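You operate a simulated robot arm through the tools that you are given. There is no shell and no other tool. Be economical: measure what you need, move in short steps, check, and stop when the job is done.

Carry out the task below with a simulated robot arm. There is one attempt and no reset: what you move stays moved.

## Task
Take the black can and put it on top of the white sheet. Take the grey stop plate on the test bench top and put it away on the test bench shelf. Stack the brown carton marked "bands" from the test bench top on top of the brown carton that says "caps". Put the yellow width gauge with the largest size on its label from the bonding bench top on the grey table top. Take the yellow end cap on the bonding bench top and put it away on the lacing bench top. Take the blue hinge rod and leave it on top of the white tag. Put the brown tube on the low table top. Lift the cement lid open. Any order will do. Set down upright: black can, yellow width gauge, yellow end cap, brown tube.

It is judged by the outcome, as a careful person would: the job done as asked, and still so three seconds after it is handed in. It fails if anything else is knocked over, pushed out of place, dropped, spilled or broken. Lids that push on must go on centred and level and be pressed home; caps that screw on are set level and turned clockwise until they are tight. Flat cloth is picked up by pressing the open fingertips on it (5 to 10 N) and closing them slowly along it; thin cloth reads only 2 to 8 mm in the jaws.

## Robot
A 7-joint arm with a two-finger parallel gripper on a trunk, on a base that drives. Base frame: it is fixed to the floor where the robot stands at the start and does not move with it; the origin is under the middle of the robot, x ahead of it, y to its left, z up. Lengths are in mm, angles in rad, forces in N, time in s.
With the tool pointing down near the work surface it reaches from about 340 to 780 mm from the robot's upright axis, wherever it stands. Its first joint turns from -2.496 to 2.496 rad. Places, roughly: black can (7x7x9 cm) [500, 200, 1300]; blue hinge rod (3x3x12 cm) [-9300, -7200, 1000]; brown carton [-7750, -250, 1000]; brown tube [-7000, -10250, 1000]; cement lid [-9200, -3300, 900]; grey stop plate [-7500, -250, 750]; grey table top [-6700, -6500, 900]; lacing bench top [-9300, -7100, 900]; low table top [-5700, -6800, 600]; test bench shelf [-7100, 0, 200]; white sheet (21x21x4 cm) [-1000, 100, 800]; white tag [-6000, -7000, 750]; yellow end cap (4x5x5 cm) [-9300, -4300, 900]; yellow width gauge [-9250, -3250, 1000]. Payload 3 kg.
The TCP is the grasp point between the finger pads, 30 mm short of the fingertips. In the tool frame z runs along the fingers and y along their closing line. Largest opening 110 mm; finger width 20, thickness 10; the body of the gripper, 48 by 112 mm, starts 55 mm behind the TCP.
Orientation is that of the tool frame in the base frame, as [roll, pitch, yaw] about the fixed x, y, z axes, in that order (R = Rz(yaw) Ry(pitch) Rx(roll)). With the fingers straight down and closing along the base's y, the tool's x points along the base's -x, its y along +y and its z along -z.

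## Interface
- The arm moves only by the tool send_rows. Its argument "series" is one flat list of numbers, 7 for each row, row after row: the turn, a rotation vector about the tool's x, y, z in rad, then the shift along the tool's x, y, z in mm, then the gripper command, from -1 (fully open) to 1 (shut), values between in proportion. In form: [wx, wy, wz, dx, dy, dz, claw, wx, wy, wz, dx, dy, dz, claw, ...]. A call has 1 to 8 rows; each row is the pose to reach, as a shift and turn from the pose commanded when the call began, along the tool's axes at that moment. A row lasts 0.2 s, in which the tool goes at most 50 mm and 0.15 rad; a call with a longer step from one row to the next is refused whole, and so is a gripper value outside its range. Where a pose cannot be reached the arm comes as near as it can. A force on the tool above 40 N (or 10 N above the force at the start of the call, whichever is more), or a blocked arm, ends the call early, and 0.2 s more pass. Each finger travels about 153 mm/s and halts on what it meets, pressing with about 31 N; the grip force reading is that of the motor and also rises with nothing between the fingers. The clock runs only during rows and for 0.2 s after the last one: add rows that repeat a pose to give the fingers time. It gives the time, the measured TCP pose, the force on the tool (base axes), the opening and the grip force at its end, in the units of the frame above (readings bear some noise), with the torque about the TCP (base axes, N m) and any sound that the robot's microphone picked up.
- Cameras (640 x 400 px; columns grow to the right, rows downward): "scene" is now at [-117.3, 233.6, 1522.2]; the picture's right is [-0.00, -0.42, 0.91], its down [-0.94, -0.30, -0.14] and it looks along [0.33, -0.86, -0.40] (base axes); focal length 214 px, centre (320, 200). "wrist" rides on the gripper at [72, 17, -103] in the tool frame; the picture's right is [-0.23, 0.97, 0.00], its down [-0.76, -0.18, -0.62] and it looks along [-0.61, -0.14, 0.78] (tool axes); focal length 222 px, centre (320, 200). There is no depth. A picture from a camera that has moved, and an enlarged one, comes with that camera's place and axes in the base frame and with its lens.
- snapshot(camera): a new picture of that camera. The clock stands still meanwhile.
- lift_body(by): slides the trunk up (or, below 0, down) by that many mm; the arm and the scene camera ride with it, the base frame stays. It gives what a move gives, with no picture.
- roll_base(legs): drives the robot by 1 to 6 legs, each [ahead, turn to the left] in mm and rad, along the robot's own axes; the way and the turn of a leg run together, so that a leg with both is an arc; at most 1500 mm and 3.142 rad a leg. The arm and the cameras ride along, it lands a little off, and it stops where it bumps. It gives what a move gives.
- head_to(pan, tilt): turns the head with the scene camera to pan (to the left, within 1.396 rad either way) and tilt (down, from -0.506 to 1.204), counted from straight ahead of the robot. It gives what a move gives.
- inspect(camera, box): a new picture of the part [left, top, right, bottom] of that camera's present view, enlarged. The clock stands still meanwhile.
- job_done(): hands the job in; it is judged then, once.

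Work in short steps. Places have to be worked out from the pictures, the camera data and where the tool is seen: move nearer, look again, correct. Check each grasp and each placing, and mend what went wrong. You have 217 turns and 210 pictures in all, those below and enlarged ones among them. Open the gripper and draw the arm clear of the work before you hand the job in, unless the task says otherwise; then end with one line.

The tools are called as name(argument=value, ...) on one line, values as JSON. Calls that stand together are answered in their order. send_rows: Moves the arm, as the interface text tells. Its arguments: {"type":"object","properties":{"series":{"type":"array"}},"required":["series"]} The other tools are called the same way: lift_body (by) slides the trunk up or down; roll_base (legs) drives the base; head_to (pan, tilt) turns the head that bears the scene camera; snapshot (camera) takes a picture; inspect (camera, box) takes an enlarged picture of a part of a camera's view; job_done () hands the job in.

At the start:

```text
t: 0.0
ee_pos: [-255.7, 304.0, 1422.7]
tool_rot: [-3.141, 0.0, 3.138]
ft_force: [-0.4, 0.5, 0.6]
moment: [0.0, 0.02, 0.02]
gripper_width: 109.9
gripper_force: 0.1
trunk travel left (down, up): [-425.0, 65.0]
robot x, y, heading: [0.2, -14.6, 0.002]
head pan, tilt: [-1.136, -0.339]
```

scene: 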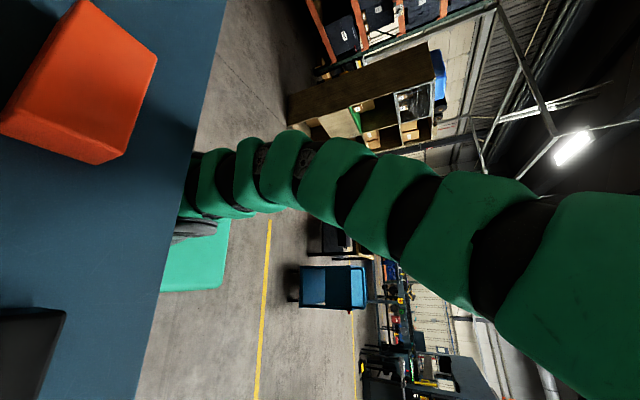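
wrist: 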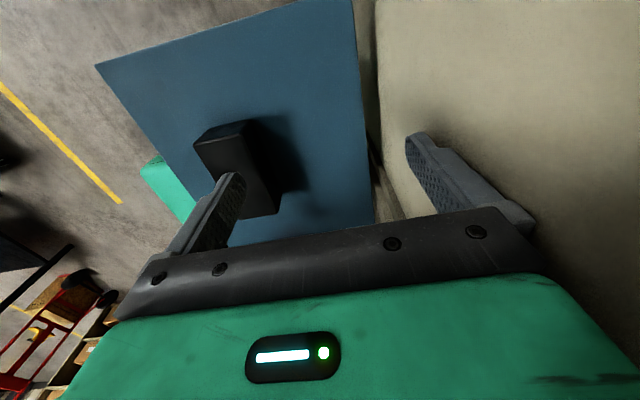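

I'll look around first: head ahead and towards the can.

head_to(pan=0, tilt=0.2)

snapshot(camera="scene")

```text
t: 1.4
ee_pos: [-254.8, 302.7, 1423.8]
tool_rot: [-3.141, 0.001, 3.139]
ft_force: [0.1, -0.9, 1.2]
moment: [0.01, -0.02, 0.01]
gripper_width: 109.9
gripper_force: 0.0
trunk travel left (down, up): [-425.0, 65.0]
robot x, y, heading: [0.7, -17.3, 0.0]
head pan, tilt: [0.0, 0.201]
```

```text
207 pictures are left
camera scene: at [-163.9, 303.0, 1461.7], right [0.0, -1.0, 0.0], down [-0.98, 0.0, 0.2], along [-0.2, 0.0, -0.98], focal length 214 px, centre (320, 200)
```

scene: 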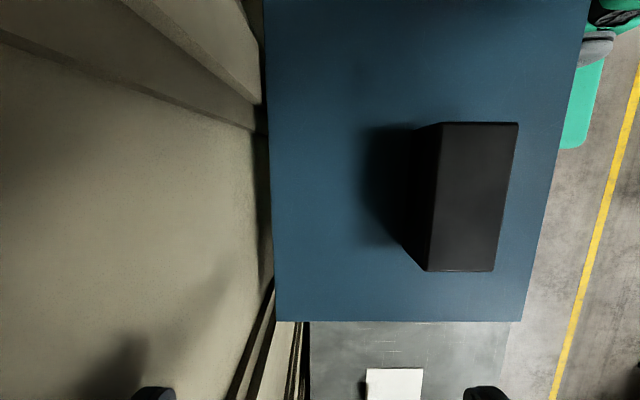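

The camera looks down at present. I'll tilt it up ahead and look to both sides.

head_to(pan=0, tilt=-0.5)

snapshot(camera="scene")

head_to(pan=0, tilt=1.2)

snapshot(camera="scene")

```text
t: 2.4
ee_pos: [-254.9, 303.1, 1424.1]
tool_rot: [3.141, 0.0, 3.138]
ft_force: [-1.0, 0.4, -0.4]
moment: [0.01, 0.01, -0.02]
gripper_width: 109.8
gripper_force: 0.0
trunk travel left (down, up): [-425.0, 65.0]
robot x, y, heading: [-1.2, -18.5, 0.0]
head pan, tilt: [0.0, -0.499]
```

```text
206 pictures are left
camera scene: at [-105.6, 303.0, 1487.8], right [0.0, -1.0, 0.0], down [-0.88, 0.0, -0.48], along [0.48, 0.0, -0.88], focal length 214 px, centre (320, 200)
```

scene: 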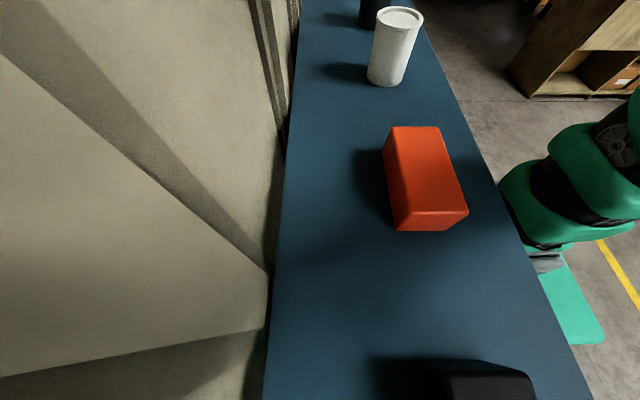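

```text
t: 4.2
ee_pos: [-255.0, 303.1, 1423.3]
tool_rot: [-3.14, 0.001, 3.138]
ft_force: [-0.8, -0.4, 0.2]
moment: [-0.02, 0.03, 0.02]
gripper_width: 109.7
gripper_force: 0.0
trunk travel left (down, up): [-425.0, 65.0]
robot x, y, heading: [-1.8, -20.8, -0.003]
head pan, tilt: [0.0, 1.201]
```

```text
205 pictures are left
camera scene: at [-245.4, 303.5, 1498.7], right [0.0, -1.0, 0.0], down [-0.36, 0.0, 0.93], along [-0.93, 0.0, -0.36], focal length 214 px, centre (320, 200)
```

scene: 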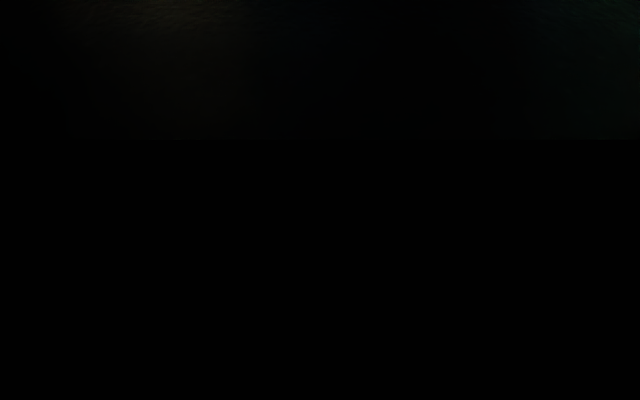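

The black can sits past the white canister on the blue shelf. I'll drive ahead along the shelf so that the hand comes near it, then look.

head_to(pan=0, tilt=-0.3)

roll_base(legs=[[550, 0]])

snapshot(camera="scene")

snapshot(camera="wrist")

```text
t: 5.8
ee_pos: [-255.7, 303.4, 1424.6]
tool_rot: [-3.141, 0.001, 3.139]
ft_force: [-1.0, 0.3, 0.1]
moment: [0.02, 0.0, 0.01]
gripper_width: 110.0
gripper_force: 0.0
trunk travel left (down, up): [-425.0, 65.0]
robot x, y, heading: [0.4, -17.8, 0.002]
head pan, tilt: [0.0, -0.3]
```

```text
t: 9.0
ee_pos: [304.1, 304.8, 1424.0]
tool_rot: [3.141, 0.002, -3.141]
ft_force: [-0.3, 0.0, -0.2]
moment: [0.03, 0.02, -0.02]
gripper_width: 110.2
gripper_force: 0.0
trunk travel left (down, up): [-425.0, 65.0]
robot x, y, heading: [560.0, -19.4, 0.008]
head pan, tilt: [0.0, -0.3]
```

```text
204 pictures are left
camera scene: at [439.1, 304.2, 1476.3], right [0.0, -1.0, 0.0], down [-0.95, 0.0, -0.3], along [0.3, 0.0, -0.95], focal length 214 px, centre (320, 200)
```

scene: 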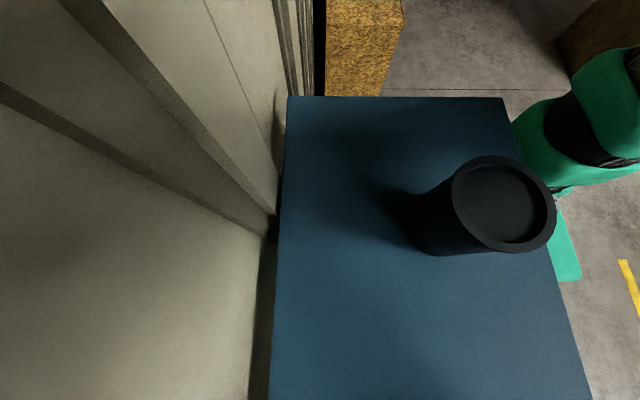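

```text
203 pictures are left
camera wrist: at [230.8, 321.1, 1527.9], right [0.23, 0.97, 0.0], down [0.76, -0.18, 0.62], along [0.61, -0.14, -0.78], focal length 222 px, centre (320, 200)
```

wrist: 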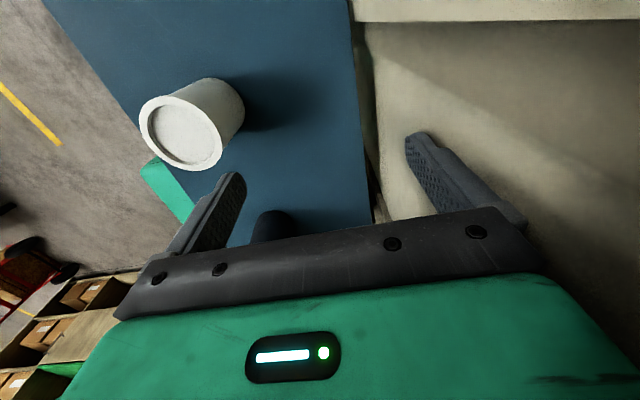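

The can's top centre is about (483,176,1333), shelf at ~1243. It's too near the robot's axis, so I'll back off with an S-curve away from the shelf, so the arm can then be swung to the front.

roll_base(legs=[[-300, 0.55], [-300, -0.55]])

```text
t: 12.7
ee_pos: [-266.2, 143.3, 1424.0]
tool_rot: [3.141, 0.003, 3.141]
ft_force: [-0.6, 0.4, 0.2]
moment: [0.02, -0.02, -0.03]
gripper_width: 110.0
gripper_force: 0.0
trunk travel left (down, up): [-425.0, 65.0]
robot x, y, heading: [-10.9, -185.0, -0.001]
head pan, tilt: [0.0, -0.3]
```

Raise the trunk a bit for clearance and sweep the hand forward over the shelf.

lift_body(by=55)

send_rows(series=[0, 0, 0, -45, 5, 0, -1, 0, 0, 0, -90, 10, 0, -1, 0, 0, 0, -135, 15, 0, -1, 0, 0, 0, -180, 20, 0, -1, 0, 0, 0, -225, 25, 0, -1, 0, 0, 0, -270, 30, 0, -1, 0, 0, 0, -315, 30, 0, -1, 0, 0, 0, -360, 30, 0, -1])

snapshot(camera="scene")

```text
t: 13.6
ee_pos: [-266.1, 145.1, 1479.2]
tool_rot: [-3.14, 0.002, 3.141]
ft_force: [0.3, 0.5, 0.0]
moment: [0.0, -0.03, 0.05]
gripper_width: 110.1
gripper_force: 0.0
trunk travel left (down, up): [-480.0, 10.0]
robot x, y, heading: [-8.0, -188.4, -0.003]
head pan, tilt: [0.0, -0.3]
```

```text
t: 15.4
ee_pos: [97.4, 171.9, 1480.1]
tool_rot: [-3.138, 0.001, 3.141]
ft_force: [0.1, -0.1, 0.2]
moment: [0.04, 0.01, 0.0]
gripper_width: 110.2
gripper_force: 0.2
trunk travel left (down, up): [-480.0, 10.0]
robot x, y, heading: [-7.1, -187.4, 0.004]
head pan, tilt: [0.0, -0.3]
```

```text
202 pictures are left
camera scene: at [233.2, 173.4, 1532.3], right [0.0, -1.0, 0.0], down [-0.96, 0.0, -0.3], along [0.3, 0.0, -0.96], focal length 214 px, centre (320, 200)
```

scene: 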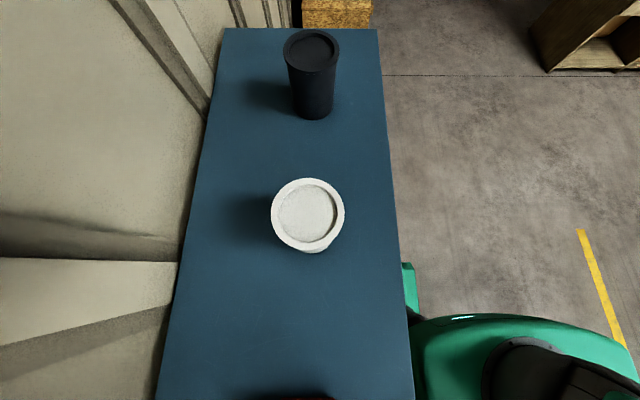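

The can now measures (489,180), top ~1334. Move the hand above it.

send_rows(series=[0, 0, 0, -48, 1, 0, -1, 0, 0, 0, -96, 2, 0, -1, 0, 0, 0, -144, 3, 0, -1, 0, 0, 0, -192, 4, 0, -1, 0, 0, 0, -240, 6, 0, -1, 0, 0, 0, -288, 8, 0, -1, 0, 0, 0, -336, 8, 0, -1, 0, 0, 0, -382, 8, 0, -1])

head_to(pan=0, tilt=0.3)

snapshot(camera="scene")

snapshot(camera="wrist")

```text
t: 17.2
ee_pos: [413.5, 179.3, 1450.8]
tool_rot: [-3.14, 0.0, 3.139]
ft_force: [0.2, 0.3, 0.0]
moment: [-0.04, 0.0, 0.02]
gripper_width: 109.7
gripper_force: 0.1
out of reach, approached as far as the arm can: row 6, 7, 8
trunk travel left (down, up): [-480.0, 10.0]
robot x, y, heading: [-9.2, -185.9, -0.002]
head pan, tilt: [0.0, -0.3]
```

```text
t: 18.2
ee_pos: [413.9, 178.8, 1452.0]
tool_rot: [3.141, 0.0, 3.139]
ft_force: [0.9, 0.5, -0.2]
moment: [0.0, -0.01, -0.02]
gripper_width: 109.9
gripper_force: 0.0
trunk travel left (down, up): [-480.0, 10.0]
robot x, y, heading: [-7.9, -186.3, -0.002]
head pan, tilt: [0.0, 0.3]
```

```text
201 pictures are left
camera scene: at [496.9, 179.0, 1489.9], right [0.0, -1.0, 0.0], down [-0.96, 0.0, 0.29], along [-0.29, 0.0, -0.96], focal length 214 px, centre (320, 200)
```

scene: 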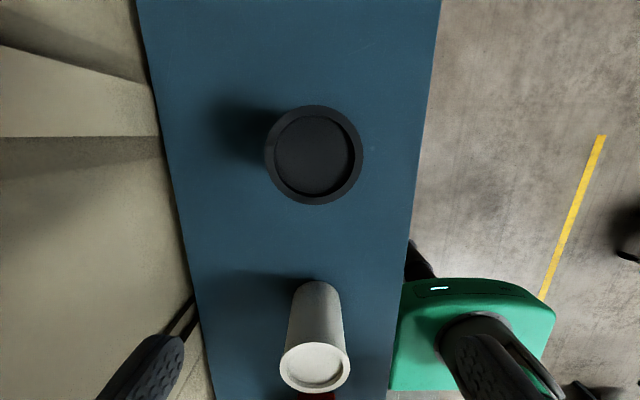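

```text
200 pictures are left
camera wrist: at [341.8, 196.6, 1556.4], right [0.23, 0.97, 0.0], down [0.76, -0.18, 0.62], along [0.61, -0.14, -0.78], focal length 222 px, centre (320, 200)
```

wrist: 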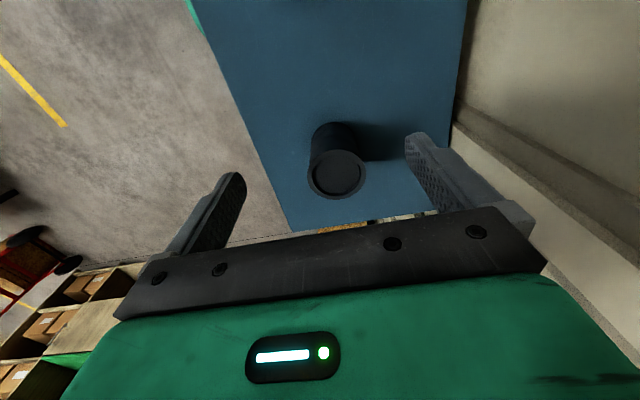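

Can refined to (484,183). The arm hit its reach at this height; drive the base ahead 72 mm to line up.

roll_base(legs=[[72, 0]])

send_rows(series=[0, 0, 0, 0, 0, 0, -1])

```text
t: 19.2
ee_pos: [489.0, 178.6, 1452.0]
tool_rot: [3.141, 0.0, 3.139]
ft_force: [-0.9, -0.4, -0.4]
moment: [-0.02, 0.02, 0.03]
gripper_width: 110.1
gripper_force: 0.1
trunk travel left (down, up): [-480.0, 10.0]
robot x, y, heading: [61.9, -185.2, 0.002]
head pan, tilt: [0.0, 0.3]
```

```text
t: 19.6
ee_pos: [486.9, 178.4, 1452.7]
tool_rot: [-3.142, 0.002, 3.141]
ft_force: [-0.2, 0.1, -0.3]
moment: [0.01, -0.01, -0.01]
gripper_width: 110.1
gripper_force: 0.0
trunk travel left (down, up): [-480.0, 10.0]
robot x, y, heading: [67.0, -183.8, 0.001]
head pan, tilt: [0.0, 0.3]
```

Lower to just above the can, then check alignment.

send_rows(series=[0, 0, 0, 2, 5, 30, -1, 0, 0, 0, 3, 5, 65, -1, 0, 0, 0, 3, 5, 65, -1])

snapshot(camera="wrist")

snapshot(camera="scene")

```text
t: 20.4
ee_pos: [486.8, 184.0, 1388.9]
tool_rot: [-3.141, 0.0, 3.14]
ft_force: [-0.2, -0.1, 0.9]
moment: [-0.01, 0.01, 0.0]
gripper_width: 110.2
gripper_force: 0.0
trunk travel left (down, up): [-480.0, 10.0]
robot x, y, heading: [67.1, -187.9, 0.001]
head pan, tilt: [0.0, 0.3]
```

```text
199 pictures are left
camera wrist: at [413.5, 202.9, 1492.0], right [0.23, 0.97, 0.0], down [0.76, -0.18, 0.62], along [0.61, -0.14, -0.78], focal length 222 px, centre (320, 200)
```

wrist: 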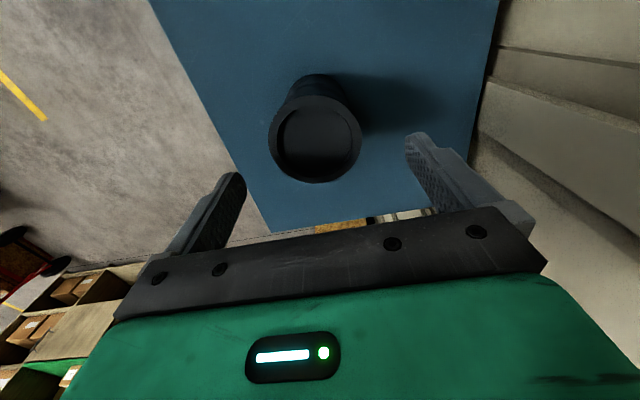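

```text
198 pictures are left
camera scene: at [568.6, 185.3, 1425.5], right [0.0, -1.0, 0.0], down [-0.96, 0.0, 0.29], along [-0.29, 0.0, -0.96], focal length 214 px, centre (320, 200)
```

scene: 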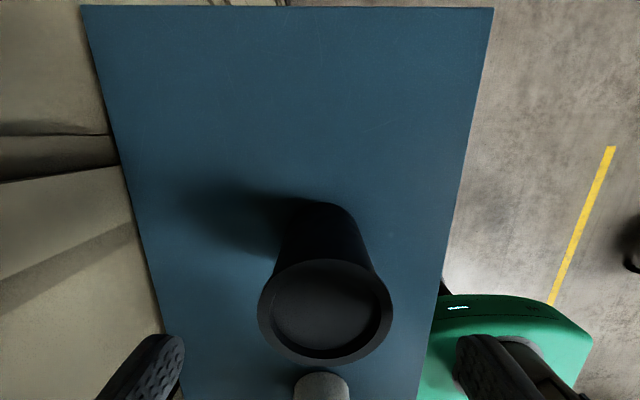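

Can centre ≈ (481,183). Descend to 1290 and close.

send_rows(series=[0, 0, 0, 4, -1, 30, -1, 0, 0, 0, 5, -1, 65, -1, 0, 0, 0, 5, -1, 98, -1, 0, 0, 0, 5, -1, 98, 0.3, 0, 0, 0, 5, -1, 98, 1, 0, 0, 0, 5, -1, 98, 1, 0, 0, 0, 5, -1, 98, 1])

snapshot(camera="wrist")

```text
t: 22.0
ee_pos: [481.5, 184.5, 1291.8]
tool_rot: [-3.139, 0.0, -3.141]
ft_force: [0.1, -0.4, -1.1]
moment: [0.02, 0.02, 0.01]
gripper_width: 67.2
gripper_force: 31.1
trunk travel left (down, up): [-480.0, 10.0]
robot x, y, heading: [63.0, -186.7, 0.0]
head pan, tilt: [0.0, 0.3]
```

```text
197 pictures are left
camera wrist: at [408.9, 203.4, 1394.5], right [0.23, 0.97, 0.0], down [0.76, -0.18, 0.62], along [0.61, -0.14, -0.78], focal length 222 px, centre (320, 200)
```

wrist: 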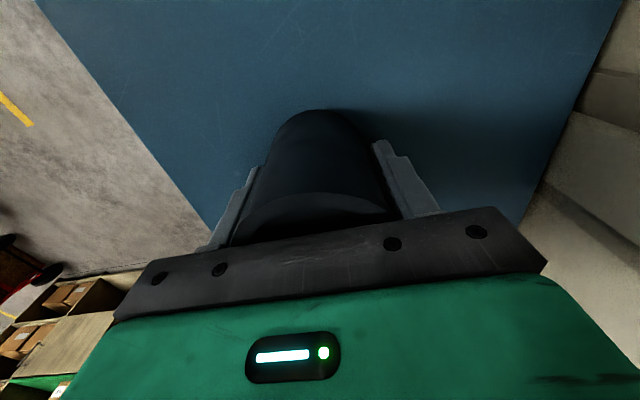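

Gripped (67 mm). Lift, then draw the can off the shelf toward the aisle.

send_rows(series=[0, 0, 0, 0, 0, -30, 1, 0, 0, 0, 0, 0, -70, 1, 0, 0, 0, 0, -45, -80, 1, 0, 0, 0, 0, -90, -80, 1, 0, 0, 0, 0, -135, -80, 1, 0, 0, 0, 0, -180, -80, 1, 0, 0, 0, 0, -225, -80, 1])

head_to(pan=-0.3, tilt=0.9)

snapshot(camera="scene")

snapshot(camera="wrist")

```text
t: 23.6
ee_pos: [480.2, -41.5, 1369.6]
tool_rot: [-3.141, 0.002, 3.138]
ft_force: [-1.4, 0.7, -3.3]
moment: [-0.01, -0.01, 0.02]
gripper_width: 66.8
gripper_force: 31.1
trunk travel left (down, up): [-480.0, 10.0]
robot x, y, heading: [61.5, -185.1, 0.005]
head pan, tilt: [0.0, 0.3]
```

```text
t: 24.6
ee_pos: [478.4, -39.9, 1369.7]
tool_rot: [-3.142, -0.001, 3.14]
ft_force: [0.1, 0.4, -2.9]
moment: [0.0, 0.0, -0.01]
gripper_width: 66.6
gripper_force: 31.1
trunk travel left (down, up): [-480.0, 10.0]
robot x, y, heading: [66.1, -185.9, -0.003]
head pan, tilt: [-0.3, 0.901]
```

```text
196 pictures are left
camera scene: at [510.4, -61.8, 1428.4], right [0.0, -0.96, 0.3], down [-0.62, 0.23, 0.75], along [-0.78, -0.18, -0.59], focal length 214 px, centre (320, 200)
```

scene: 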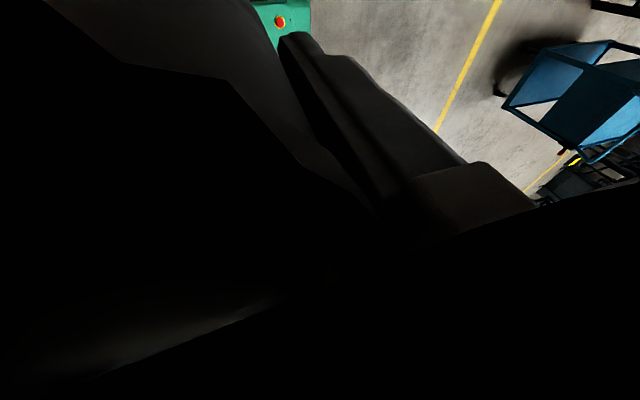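

```text
195 pictures are left
camera wrist: at [407.6, -22.1, 1473.8], right [0.23, 0.97, 0.0], down [0.76, -0.18, 0.62], along [0.61, -0.14, -0.78], focal length 222 px, centre (320, 200)
```

wrist: 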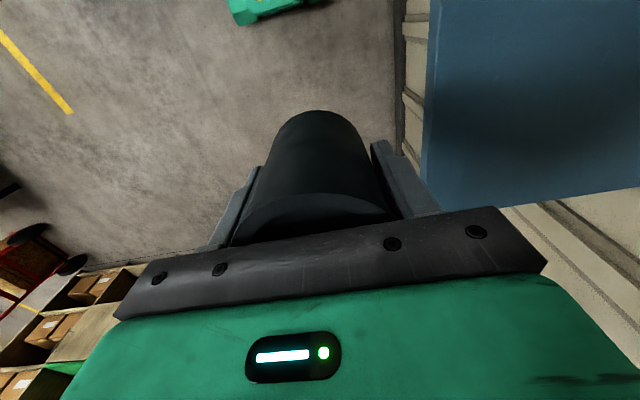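

The view backwards is blocked by the hand, so I'll turn the robot clockwise (aisle side) to face the other way and look.

roll_base(legs=[[0, -1.57], [200, 0], [0, -1.57]])

head_to(pan=-0.5, tilt=-0.5)

snapshot(camera="scene")

head_to(pan=0.6, tilt=-0.5)

snapshot(camera="scene")

```text
t: 33.7
ee_pos: [-354.1, -552.8, 1370.9]
tool_rot: [-3.14, 0.002, 0.056]
ft_force: [0.2, -1.3, -1.6]
moment: [0.07, 0.03, 0.0]
gripper_width: 67.0
gripper_force: 31.4
trunk travel left (down, up): [-480.0, 10.0]
robot x, y, heading: [60.2, -469.1, -3.12]
head pan, tilt: [-0.3, 0.901]
stopped in leg 3: the robot was blocked; the commanded pose is now the measured one
```

```text
t: 35.2
ee_pos: [-356.4, -551.3, 1371.3]
tool_rot: [-3.141, 0.001, 0.055]
ft_force: [0.0, 0.0, -2.6]
moment: [-0.01, -0.01, 0.02]
gripper_width: 67.0
gripper_force: 31.2
trunk travel left (down, up): [-480.0, 10.0]
robot x, y, heading: [56.8, -471.2, -3.113]
head pan, tilt: [-0.499, -0.499]
```

```text
194 pictures are left
camera scene: at [-506.4, -527.8, 1442.7], right [-0.05, 0.88, 0.48], down [0.86, 0.28, -0.42], along [-0.5, 0.39, -0.77], focal length 214 px, centre (320, 200)
```

scene: 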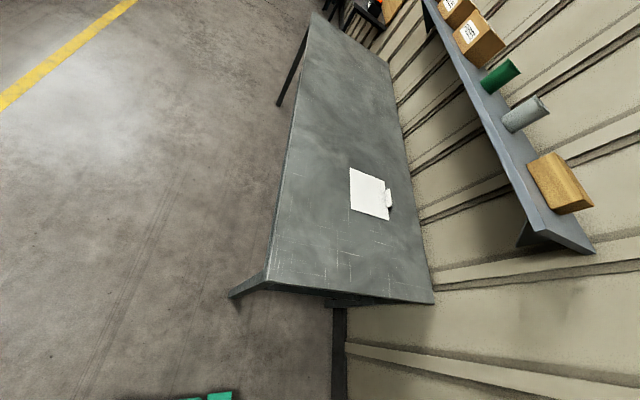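

```text
t: 36.6
ee_pos: [-355.8, -552.3, 1370.5]
tool_rot: [3.141, 0.002, 0.055]
ft_force: [-0.7, -0.3, -2.4]
moment: [-0.02, 0.02, 0.0]
gripper_width: 67.1
gripper_force: 31.0
trunk travel left (down, up): [-480.0, 10.0]
robot x, y, heading: [60.0, -462.6, -3.121]
head pan, tilt: [0.6, -0.499]
```

```text
193 pictures are left
camera scene: at [-502.6, -597.6, 1446.2], right [-0.05, 0.82, -0.56], down [0.89, -0.22, -0.4], along [-0.45, -0.52, -0.72], focal length 214 px, centre (320, 200)
```

scene: 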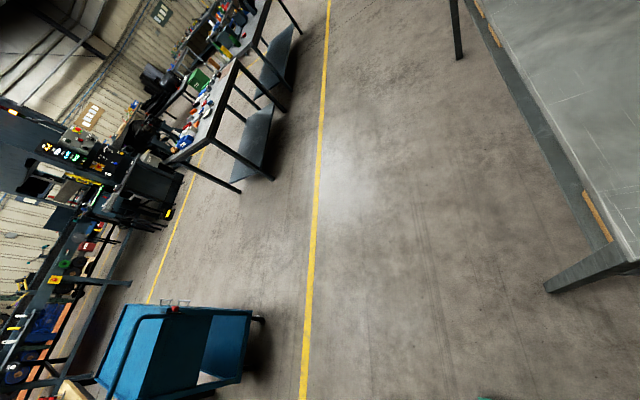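

Sheet centre is about (-1055,57), the table's aisle edge at y≈-360. I'll drive down the aisle and face the table from there.

roll_base(legs=[[0, 0.4], [1100, 0], [0, -2.0]])

head_to(pan=0, tilt=-0.45)

snapshot(camera="scene")

```text
t: 48.5
ee_pos: [-996.8, -497.6, 1370.4]
tool_rot: [3.141, 0.002, -1.611]
ft_force: [0.4, -0.2, -2.8]
moment: [0.1, 0.03, 0.01]
gripper_width: 67.3
gripper_force: 31.2
trunk travel left (down, up): [-480.0, 10.0]
robot x, y, heading: [-1017.4, -914.6, 1.509]
head pan, tilt: [0.6, -0.499]
```

```text
t: 49.5
ee_pos: [-997.7, -497.3, 1372.5]
tool_rot: [-3.141, 0.002, -1.61]
ft_force: [0.0, 0.5, -2.1]
moment: [-0.01, 0.02, -0.01]
gripper_width: 67.1
gripper_force: 30.6
trunk travel left (down, up): [-480.0, 10.0]
robot x, y, heading: [-1019.9, -916.9, 1.512]
head pan, tilt: [0.0, -0.45]
```

```text
192 pictures are left
camera scene: at [-991.5, -350.8, 1432.0], right [1.0, -0.04, 0.0], down [-0.04, -0.9, -0.44], along [0.02, 0.44, -0.9], focal length 214 px, centre (320, 200)
```

scene: 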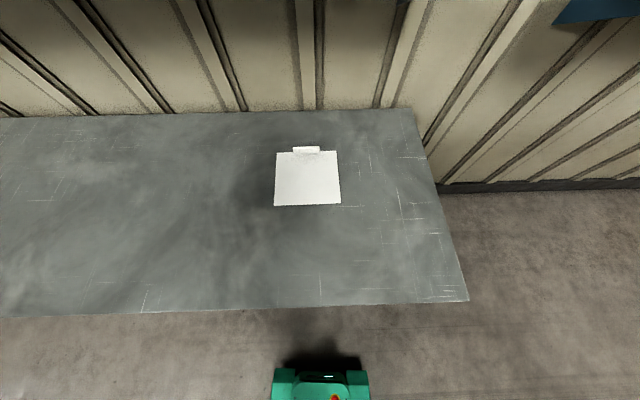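

Sheet top works out at z≈848, centre (-1013,7). Straighten heading, drive ahead 290 and lower the trunk partly.

roll_base(legs=[[0, 0.06], [290, 0]])

lift_body(by=-370)

snapshot(camera="scene")

```text
t: 51.9
ee_pos: [-1026.0, -205.9, 1371.7]
tool_rot: [3.141, 0.0, -1.543]
ft_force: [0.3, 0.5, -2.6]
moment: [-0.03, -0.01, -0.01]
gripper_width: 67.1
gripper_force: 31.0
trunk travel left (down, up): [-480.0, 10.0]
robot x, y, heading: [-1020.5, -620.1, 1.568]
head pan, tilt: [0.0, -0.45]
```

```text
t: 55.5
ee_pos: [-1025.9, -206.5, 1001.1]
tool_rot: [3.141, 0.0, -1.544]
ft_force: [0.5, -0.3, -3.1]
moment: [-0.01, -0.03, 0.01]
gripper_width: 67.3
gripper_force: 30.9
trunk travel left (down, up): [-110.0, 380.0]
robot x, y, heading: [-1021.1, -623.9, 1.571]
head pan, tilt: [0.0, -0.45]
```

```text
191 pictures are left
camera scene: at [-1029.2, -59.3, 1062.4], right [1.0, 0.03, 0.0], down [0.02, -0.9, -0.44], along [-0.01, 0.44, -0.9], focal length 214 px, centre (320, 200)
```

scene: 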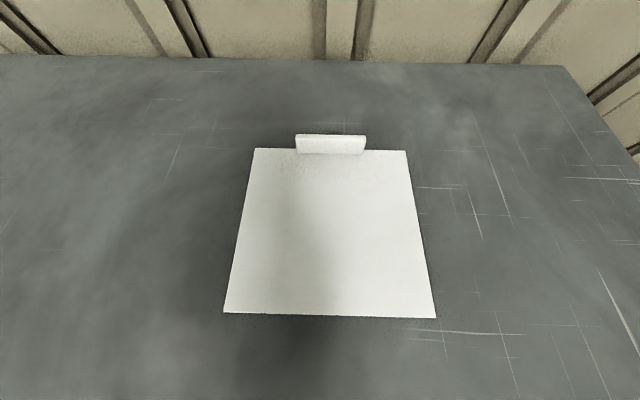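

Sheet centre (-1019,32), surface ≈824. Extend over it and lower part-way.

send_rows(series=[0, 0, 0, -46, -3, 0, 1, 0, 0, 0, -92, -6, 0, 1, 0, 0, 0, -138, -9, 0, 1, 0, 0, 0, -184, -12, 0, 1, 0, 0, 0, -231, -13, 0, 1, 0, 0, 0, -231, -13, 45, 1, 0, 0, 0, -231, -13, 90, 1, 0, 0, 0, -231, -13, 90, 1])

snapshot(camera="wrist")

```text
t: 57.3
ee_pos: [-1018.2, 24.8, 909.3]
tool_rot: [-3.141, 0.003, -1.545]
ft_force: [0.6, 0.5, -2.9]
moment: [-0.01, 0.0, -0.01]
gripper_width: 67.2
gripper_force: 31.0
trunk travel left (down, up): [-110.0, 380.0]
robot x, y, heading: [-1023.0, -624.3, 1.572]
head pan, tilt: [0.0, -0.45]
```

```text
190 pictures are left
camera wrist: at [-1033.0, -46.0, 1013.2], right [-0.98, 0.2, 0.0], down [0.16, 0.77, 0.62], along [0.13, 0.61, -0.78], focal length 222 px, centre (320, 200)
```

wrist: 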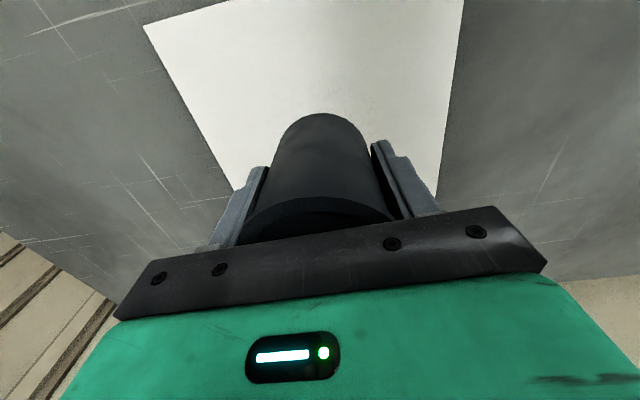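

Over the sheet. Lower slowly.

send_rows(series=[0, 0, 0, 0, 0, 10, 1, 0, 0, 0, 0, 0, 20, 1, 0, 0, 0, 0, 0, 26, 1, 0, 0, 0, 0, 0, 29, 1])

```text
t: 58.3
ee_pos: [-1018.4, 24.2, 881.6]
tool_rot: [3.141, 0.0, -1.545]
ft_force: [0.3, -0.6, -3.6]
moment: [0.0, -0.02, 0.0]
gripper_width: 67.0
gripper_force: 31.1
trunk travel left (down, up): [-110.0, 380.0]
robot x, y, heading: [-1021.1, -626.1, 1.571]
head pan, tilt: [0.0, -0.45]
```

Continue lowering in 2 mm rows until the force shows contact.

send_rows(series=[0, 0, 0, 0, 0, 2, 1, 0, 0, 0, 0, 0, 4, 1, 0, 0, 0, 0, 0, 6, 1, 0, 0, 0, 0, 0, 8, 1])

```text
t: 59.3
ee_pos: [-1019.5, 23.9, 874.7]
tool_rot: [-3.141, -0.001, -1.544]
ft_force: [0.3, -0.5, -2.8]
moment: [-0.05, -0.01, -0.01]
gripper_width: 67.0
gripper_force: 31.2
trunk travel left (down, up): [-110.0, 380.0]
robot x, y, heading: [-1016.8, -621.4, 1.573]
head pan, tilt: [0.0, -0.45]
```

send_rows(series=[0, 0, 0, 0, 0, 2, 1, 0, 0, 0, 0, 0, 4, 1, 0, 0, 0, 0, 0, 5, 1])

snapshot(camera="wrist")

```text
t: 60.1
ee_pos: [-1019.6, 25.1, 867.7]
tool_rot: [3.141, 0.0, -1.545]
ft_force: [0.4, -0.4, -2.6]
moment: [0.01, 0.0, 0.02]
gripper_width: 67.4
gripper_force: 30.5
trunk travel left (down, up): [-110.0, 380.0]
robot x, y, heading: [-1019.4, -621.4, 1.571]
head pan, tilt: [0.0, -0.45]
```

```text
189 pictures are left
camera wrist: at [-1033.4, -46.9, 973.0], right [-0.98, 0.2, 0.0], down [0.16, 0.77, 0.62], along [0.13, 0.61, -0.78], focal length 222 px, centre (320, 200)
```

wrist: 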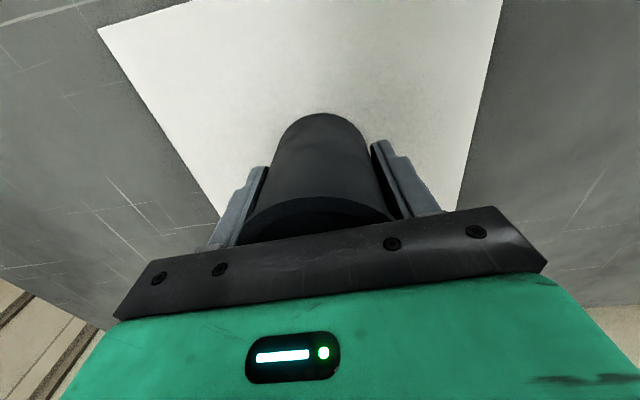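

No contact yet; keep creeping down.

send_rows(series=[0, 0, 0, 0, 0, 2, 1, 0, 0, 0, 0, 0, 4, 1, 0, 0, 0, 0, 0, 6, 1, 0, 0, 0, 0, 0, 8, 1])

```text
t: 61.1
ee_pos: [-1019.6, 24.8, 863.9]
tool_rot: [-3.142, 0.007, -1.547]
ft_force: [-4.5, 0.9, 26.4]
moment: [-0.15, -0.18, 0.04]
gripper_width: 67.1
gripper_force: 30.7
trunk travel left (down, up): [-110.0, 380.0]
robot x, y, heading: [-1019.7, -624.3, 1.576]
head pan, tilt: [0.0, -0.45]
```

Contact (26 N). Ease up 3 mm, open, and retract upward.

send_rows(series=[0, 0, 0, 0, 0, -3, 1, 0, 0, 0, 0, 0, -3, 0.2, 0, 0, 0, 0, 0, -3, -0.4, 0, 0, 0, 0, 0, -3, -1, 0, 0, 0, 0, 0, -3, -1])

send_rows(series=[0, 0, 0, 0, 0, -30, -1, 0, 0, 0, 0, 0, -80, -1, 0, 0, 0, 0, 0, -130, -1, 0, 0, 0, 45, 0, -150, -1, 0, 0, 0, 90, 0, -150, -1, 0, 0, 0, 135, 0, -150, -1])

snapshot(camera="scene")

```text
t: 62.3
ee_pos: [-1019.0, 26.1, 865.3]
tool_rot: [3.142, -0.001, -1.544]
ft_force: [0.0, 0.4, 0.4]
moment: [0.0, -0.01, 0.03]
gripper_width: 109.8
gripper_force: 0.0
trunk travel left (down, up): [-110.0, 380.0]
robot x, y, heading: [-1016.7, -626.2, 1.574]
head pan, tilt: [0.0, -0.45]
```

```text
t: 63.7
ee_pos: [-1015.0, -112.8, 1015.4]
tool_rot: [-3.141, -0.004, -1.545]
ft_force: [0.8, 1.3, -1.2]
moment: [-0.07, -0.02, 0.0]
gripper_width: 110.2
gripper_force: 0.1
trunk travel left (down, up): [-110.0, 380.0]
robot x, y, heading: [-1018.8, -619.6, 1.579]
head pan, tilt: [0.0, -0.45]
```

```text
188 pictures are left
camera scene: at [-1018.4, 35.5, 1075.5], right [1.0, 0.03, 0.0], down [0.02, -0.9, -0.43], along [-0.01, 0.43, -0.9], focal length 214 px, centre (320, 200)
```

scene: 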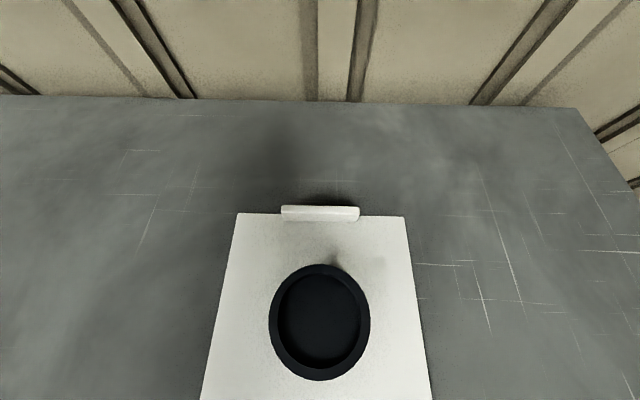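

The can stands on the sheet. Back off, raise the trunk, turn to face down the aisle (-x) and look ahead.

roll_base(legs=[[-330, 0], [0, 1.57]])

lift_body(by=300)

send_rows(series=[0, 0, 0, 45, 0, -10, -1, 0, 0, 0, 90, 0, -20, -1, 0, 0, 0, 110, 0, -30, -1])

head_to(pan=0, tilt=-0.5)

snapshot(camera="scene")

```text
t: 69.8
ee_pos: [-1530.8, -946.9, 1017.3]
tool_rot: [3.14, 0.001, 0.031]
ft_force: [0.4, 0.3, 0.7]
moment: [0.02, -0.04, 0.02]
gripper_width: 110.1
gripper_force: 0.2
trunk travel left (down, up): [-110.0, 380.0]
robot x, y, heading: [-1018.5, -888.8, -3.141]
head pan, tilt: [0.0, -0.45]
```

```text
t: 72.8
ee_pos: [-1531.1, -948.3, 1316.4]
tool_rot: [-3.141, 0.0, 0.031]
ft_force: [0.2, -0.9, 0.4]
moment: [-0.04, 0.01, -0.01]
gripper_width: 109.9
gripper_force: 0.0
trunk travel left (down, up): [-410.0, 80.0]
robot x, y, heading: [-1017.6, -889.9, -3.14]
head pan, tilt: [0.0, -0.45]
```

```text
t: 73.6
ee_pos: [-1419.9, -943.7, 1346.6]
tool_rot: [3.14, 0.001, 0.032]
ft_force: [-0.7, -0.2, 0.1]
moment: [0.02, 0.02, 0.0]
gripper_width: 109.8
gripper_force: 0.1
trunk travel left (down, up): [-410.0, 80.0]
robot x, y, heading: [-1019.6, -885.6, -3.136]
head pan, tilt: [0.0, -0.45]
```

```text
t: 74.2
ee_pos: [-1420.1, -943.5, 1346.9]
tool_rot: [-3.141, -0.001, 0.033]
ft_force: [-0.5, 0.3, 0.7]
moment: [0.01, -0.03, 0.02]
gripper_width: 110.2
gripper_force: 0.1
trunk travel left (down, up): [-410.0, 80.0]
robot x, y, heading: [-1019.6, -890.0, -3.133]
head pan, tilt: [0.0, -0.499]
```

```text
187 pictures are left
camera scene: at [-1569.7, -947.4, 1410.5], right [-0.03, 1.0, 0.0], down [0.88, 0.03, -0.48], along [-0.48, -0.01, -0.88], focal length 214 px, centre (320, 200)
```

scene: 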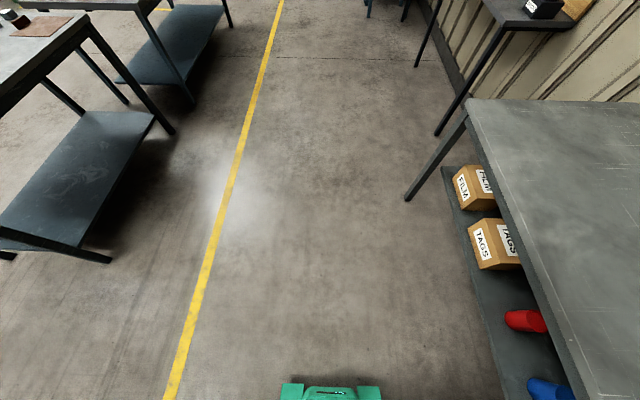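

The aisle is clear for ~4 m. Tilt the hand up for a farther view and drive on 3 m.

send_rows(series=[0, -0.15, 0, 0, 0, 0, -1, 0, -0.3, 0, 0, 0, 0, -1, 0, -0.45, 0, 0, 0, 0, -1, 0, -0.6, 0, 0, 0, 0, -1])

roll_base(legs=[[1500, 0], [1500, 0]])

snapshot(camera="scene")

```text
t: 75.2
ee_pos: [-1420.6, -943.6, 1346.7]
tool_rot: [-3.141, 0.602, 0.032]
ft_force: [-0.7, -0.3, -0.6]
moment: [0.01, 0.01, 0.04]
gripper_width: 110.0
gripper_force: 0.0
trunk travel left (down, up): [-410.0, 80.0]
robot x, y, heading: [-1018.3, -889.4, -3.136]
head pan, tilt: [0.0, -0.499]
```

```text
t: 89.5
ee_pos: [-4376.7, -956.6, 1348.2]
tool_rot: [-3.14, 0.601, 0.041]
ft_force: [0.6, 0.3, 0.0]
moment: [-0.02, -0.03, -0.02]
gripper_width: 110.2
gripper_force: 0.0
trunk travel left (down, up): [-410.0, 80.0]
robot x, y, heading: [-3976.1, -896.7, -3.127]
head pan, tilt: [0.0, -0.499]
```

```text
186 pictures are left
camera scene: at [-4464.6, -959.6, 1484.3], right [-0.04, 1.0, 0.0], down [0.45, 0.02, -0.89], along [-0.89, -0.04, -0.45], focal length 214 px, centre (320, 200)
```

scene: 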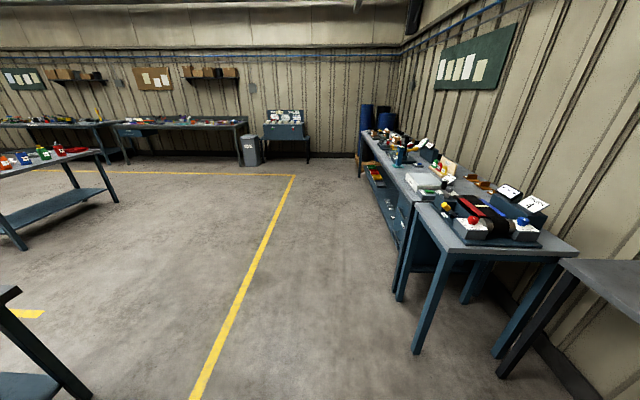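

Good view now. Enlarge the bench area on the right.

inspect(camera="scene", box=[350, 100, 590, 250])

inspect(camera="scene", box=[0, 60, 320, 180])

```text
2.67 times, centred on (470, 175) of scene
camera zoom: at [-4464.6, -959.6, 1484.3], right [-0.04, 1.0, 0.0], down [0.45, 0.02, -0.89], along [-0.89, -0.04, -0.45], focal length 572 px, centre (-80, 267)
```

zoom: 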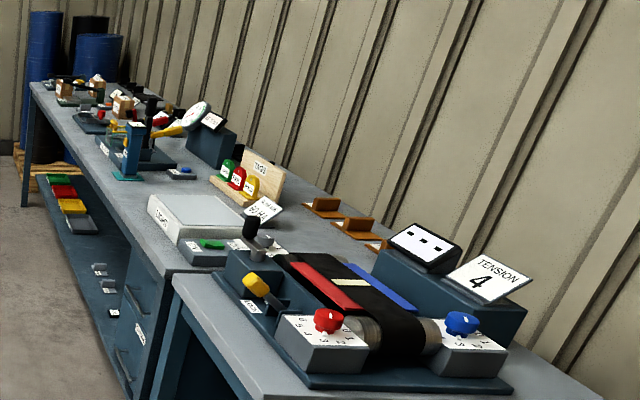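

```text
2.00 times, centred on (160, 120) of scene
camera zoom: at [-4464.6, -959.6, 1484.3], right [-0.04, 1.0, 0.0], down [0.45, 0.02, -0.89], along [-0.89, -0.04, -0.45], focal length 429 px, centre (640, 360)
```

zoom: 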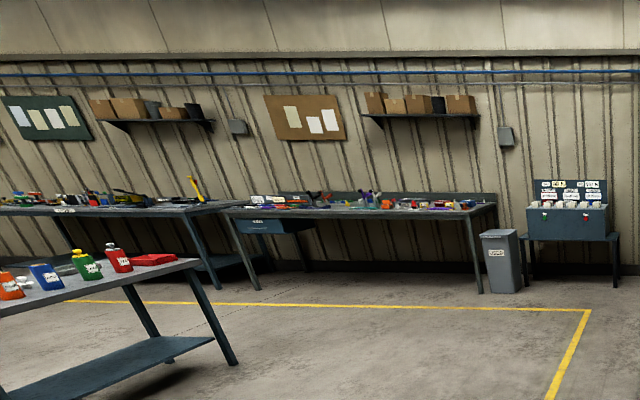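

I'll drive on to beside the test bench's far part and turn to face it.

roll_base(legs=[[1500, 0], [1500, 0], [400, 0], [0, -1.57]])

snapshot(camera="scene")

```text
t: 110.1
ee_pos: [-7451.7, -561.0, 1347.4]
tool_rot: [3.14, 0.601, -1.544]
ft_force: [0.0, -0.2, 0.0]
moment: [0.0, 0.01, 0.01]
gripper_width: 110.1
gripper_force: 0.1
trunk travel left (down, up): [-410.0, 80.0]
robot x, y, heading: [-7425.2, -963.7, 1.57]
head pan, tilt: [0.0, -0.499]
```

```text
183 pictures are left
camera scene: at [-7454.4, -472.1, 1484.8], right [1.0, 0.03, 0.0], down [0.01, -0.45, -0.89], along [-0.02, 0.89, -0.45], focal length 214 px, centre (320, 200)
```

scene: 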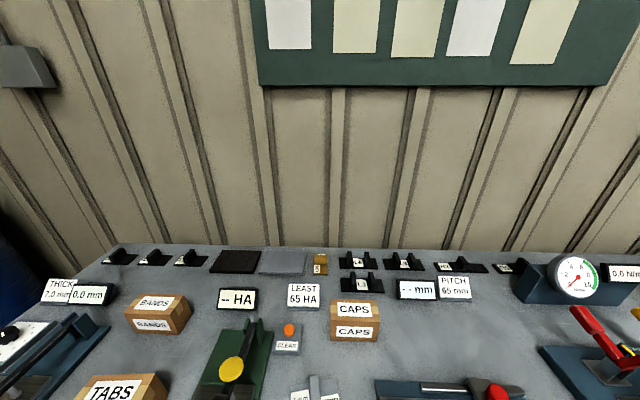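

BANDS and CAPS cartons are visible. Tilt down to see the whole bench.

head_to(pan=0, tilt=-0.1)

snapshot(camera="scene")

head_to(pan=0, tilt=0.3)

snapshot(camera="scene")

```text
t: 111.0
ee_pos: [-7452.0, -560.3, 1347.0]
tool_rot: [3.14, 0.601, -1.544]
ft_force: [0.2, -0.3, -0.1]
moment: [0.01, 0.04, 0.0]
gripper_width: 109.7
gripper_force: 0.3
trunk travel left (down, up): [-410.0, 80.0]
robot x, y, heading: [-7422.3, -964.2, 1.571]
head pan, tilt: [0.0, -0.099]
```

```text
182 pictures are left
camera scene: at [-7454.0, -486.3, 1451.2], right [1.0, 0.03, 0.0], down [0.02, -0.76, -0.65], along [-0.02, 0.64, -0.76], focal length 214 px, centre (320, 200)
```

scene: 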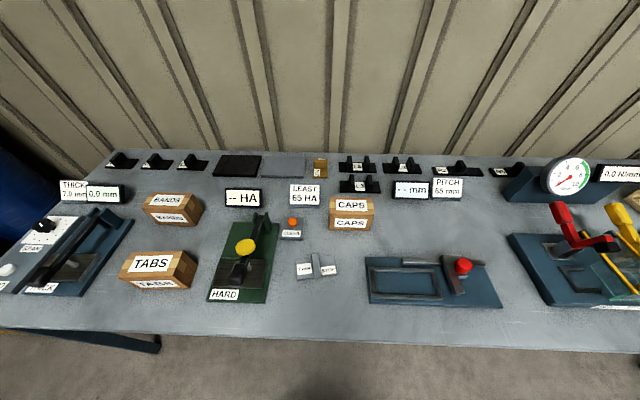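

```text
t: 111.9
ee_pos: [-7452.7, -560.1, 1347.2]
tool_rot: [-3.141, 0.601, -1.542]
ft_force: [0.2, 0.3, -0.3]
moment: [-0.01, -0.01, -0.02]
gripper_width: 109.9
gripper_force: 0.0
trunk travel left (down, up): [-410.0, 80.0]
robot x, y, heading: [-7423.4, -964.4, 1.572]
head pan, tilt: [0.0, 0.3]
```

```text
181 pictures are left
camera scene: at [-7453.4, -512.9, 1425.3], right [1.0, 0.03, 0.0], down [0.03, -0.95, -0.3], along [-0.01, 0.3, -0.95], focal length 214 px, centre (320, 200)
```

scene: 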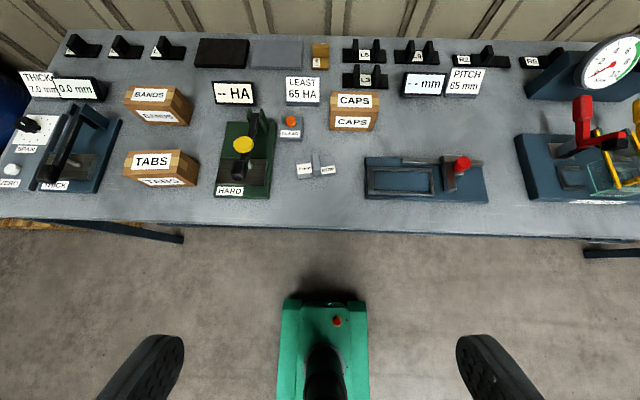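

Enlarge to identify the stop plate.

inspect(camera="scene", box=[190, 30, 350, 130])

inspect(camera="scene", box=[260, 100, 420, 200])

inspect(camera="scene", box=[340, 110, 640, 260])

```text
4.00 times, centred on (270, 80) of scene
camera zoom: at [-7453.4, -512.9, 1425.3], right [1.0, 0.03, 0.0], down [0.03, -0.95, -0.3], along [-0.01, 0.3, -0.95], focal length 858 px, centre (520, 680)
```

zoom: 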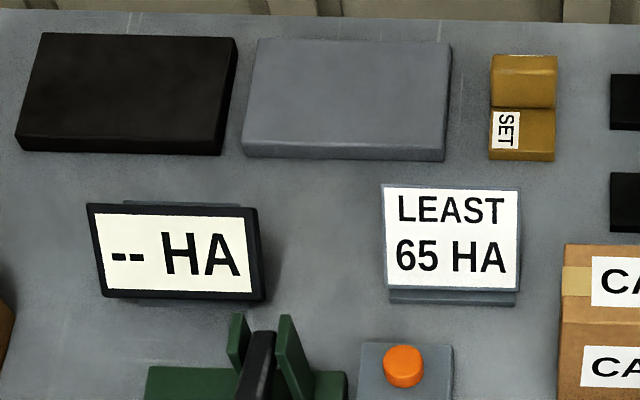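

```text
4.00 times, centred on (340, 150) of scene
camera zoom: at [-7453.4, -512.9, 1425.3], right [1.0, 0.03, 0.0], down [0.03, -0.95, -0.3], along [-0.01, 0.3, -0.95], focal length 858 px, centre (240, 400)
```

zoom: 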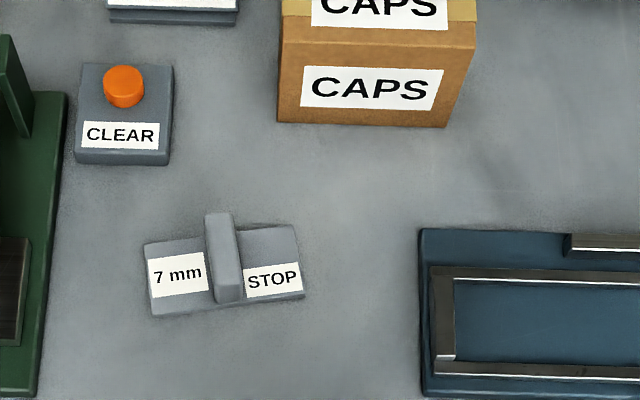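

```text
2.13 times, centred on (490, 185) of scene
camera zoom: at [-7453.4, -512.9, 1425.3], right [1.0, 0.03, 0.0], down [0.03, -0.95, -0.3], along [-0.01, 0.3, -0.95], focal length 458 px, centre (-43, 232)
```

zoom: 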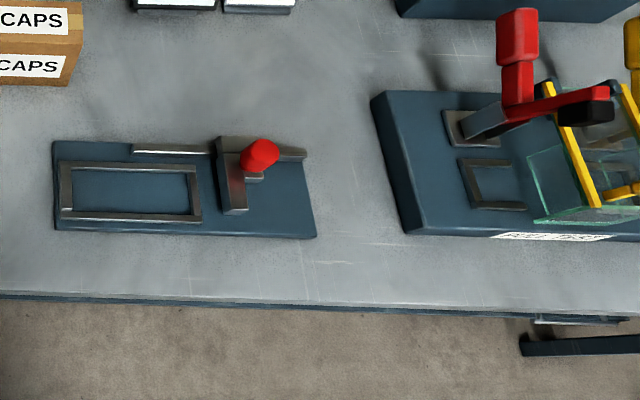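

The "7 mm STOP" plate at about (-7465,-185) is the one. Before planning its grasp I need to see the shelf below: back off, lower the trunk and look in.

roll_base(legs=[[-250, 0]])

lift_body(by=-400)

send_rows(series=[0, -0.1, 0, 0, 0, 0, -1, 0, -0.2, 0, 26, 0, 37, -1, 0, -0.3, 0, 52, 0, 74, -1, 0, -0.4, 0, 78, 0, 111, -1, 0, -0.5, 0, 104, 0, 148, -1, 0, -0.6, 0, 130, 0, 185, -1, 0, -0.6, 0, 156, 0, 222, -1])

head_to(pan=0, tilt=-0.3)

snapshot(camera="scene")

```text
t: 113.7
ee_pos: [-7451.5, -813.8, 1347.2]
tool_rot: [3.141, 0.599, -1.543]
ft_force: [0.1, 1.1, -0.7]
moment: [-0.01, 0.01, 0.02]
gripper_width: 109.9
gripper_force: 0.1
trunk travel left (down, up): [-410.0, 80.0]
robot x, y, heading: [-7426.9, -1217.5, 1.574]
head pan, tilt: [0.0, 0.3]
```

```text
t: 117.5
ee_pos: [-7451.8, -814.1, 948.2]
tool_rot: [3.142, 0.6, -1.543]
ft_force: [0.5, 0.4, 1.3]
moment: [0.02, 0.0, -0.01]
gripper_width: 110.0
gripper_force: 0.1
trunk travel left (down, up): [-10.0, 480.0]
robot x, y, heading: [-7420.8, -1217.7, 1.572]
head pan, tilt: [0.0, 0.3]
```

```text
t: 119.2
ee_pos: [-7537.3, -615.3, 755.8]
tool_rot: [-3.14, 1.199, -1.543]
ft_force: [1.6, 0.8, -1.2]
moment: [0.15, 0.03, 0.06]
gripper_width: 109.9
gripper_force: 0.2
out of reach, approached as far as the arm can: row 3, 4, 5, 6, 7
trunk travel left (down, up): [-10.0, 480.0]
robot x, y, heading: [-7420.6, -1220.0, 1.573]
head pan, tilt: [0.0, 0.3]
```

```text
t: 120.2
ee_pos: [-7536.8, -617.6, 763.4]
tool_rot: [3.137, 1.204, -1.548]
ft_force: [-0.4, -0.3, -0.1]
moment: [0.01, 0.02, 0.02]
gripper_width: 110.0
gripper_force: 0.1
trunk travel left (down, up): [-10.0, 480.0]
robot x, y, heading: [-7425.3, -1215.6, 1.574]
head pan, tilt: [0.0, -0.3]
```

```text
177 pictures are left
camera scene: at [-7536.4, -615.7, 906.9], right [1.0, 0.03, 0.0], down [0.0, -0.07, -1.0], along [-0.03, 1.0, -0.07], focal length 214 px, centre (320, 200)
```

scene: 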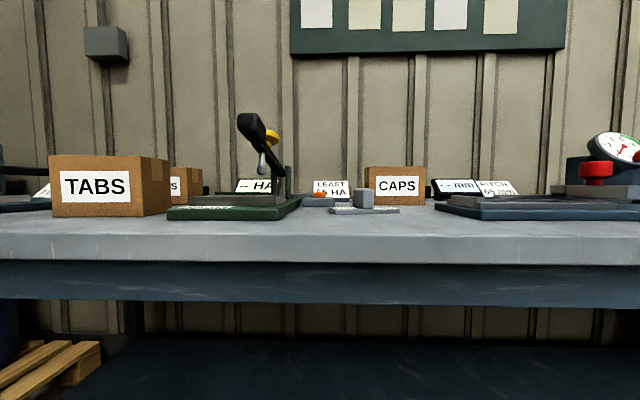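

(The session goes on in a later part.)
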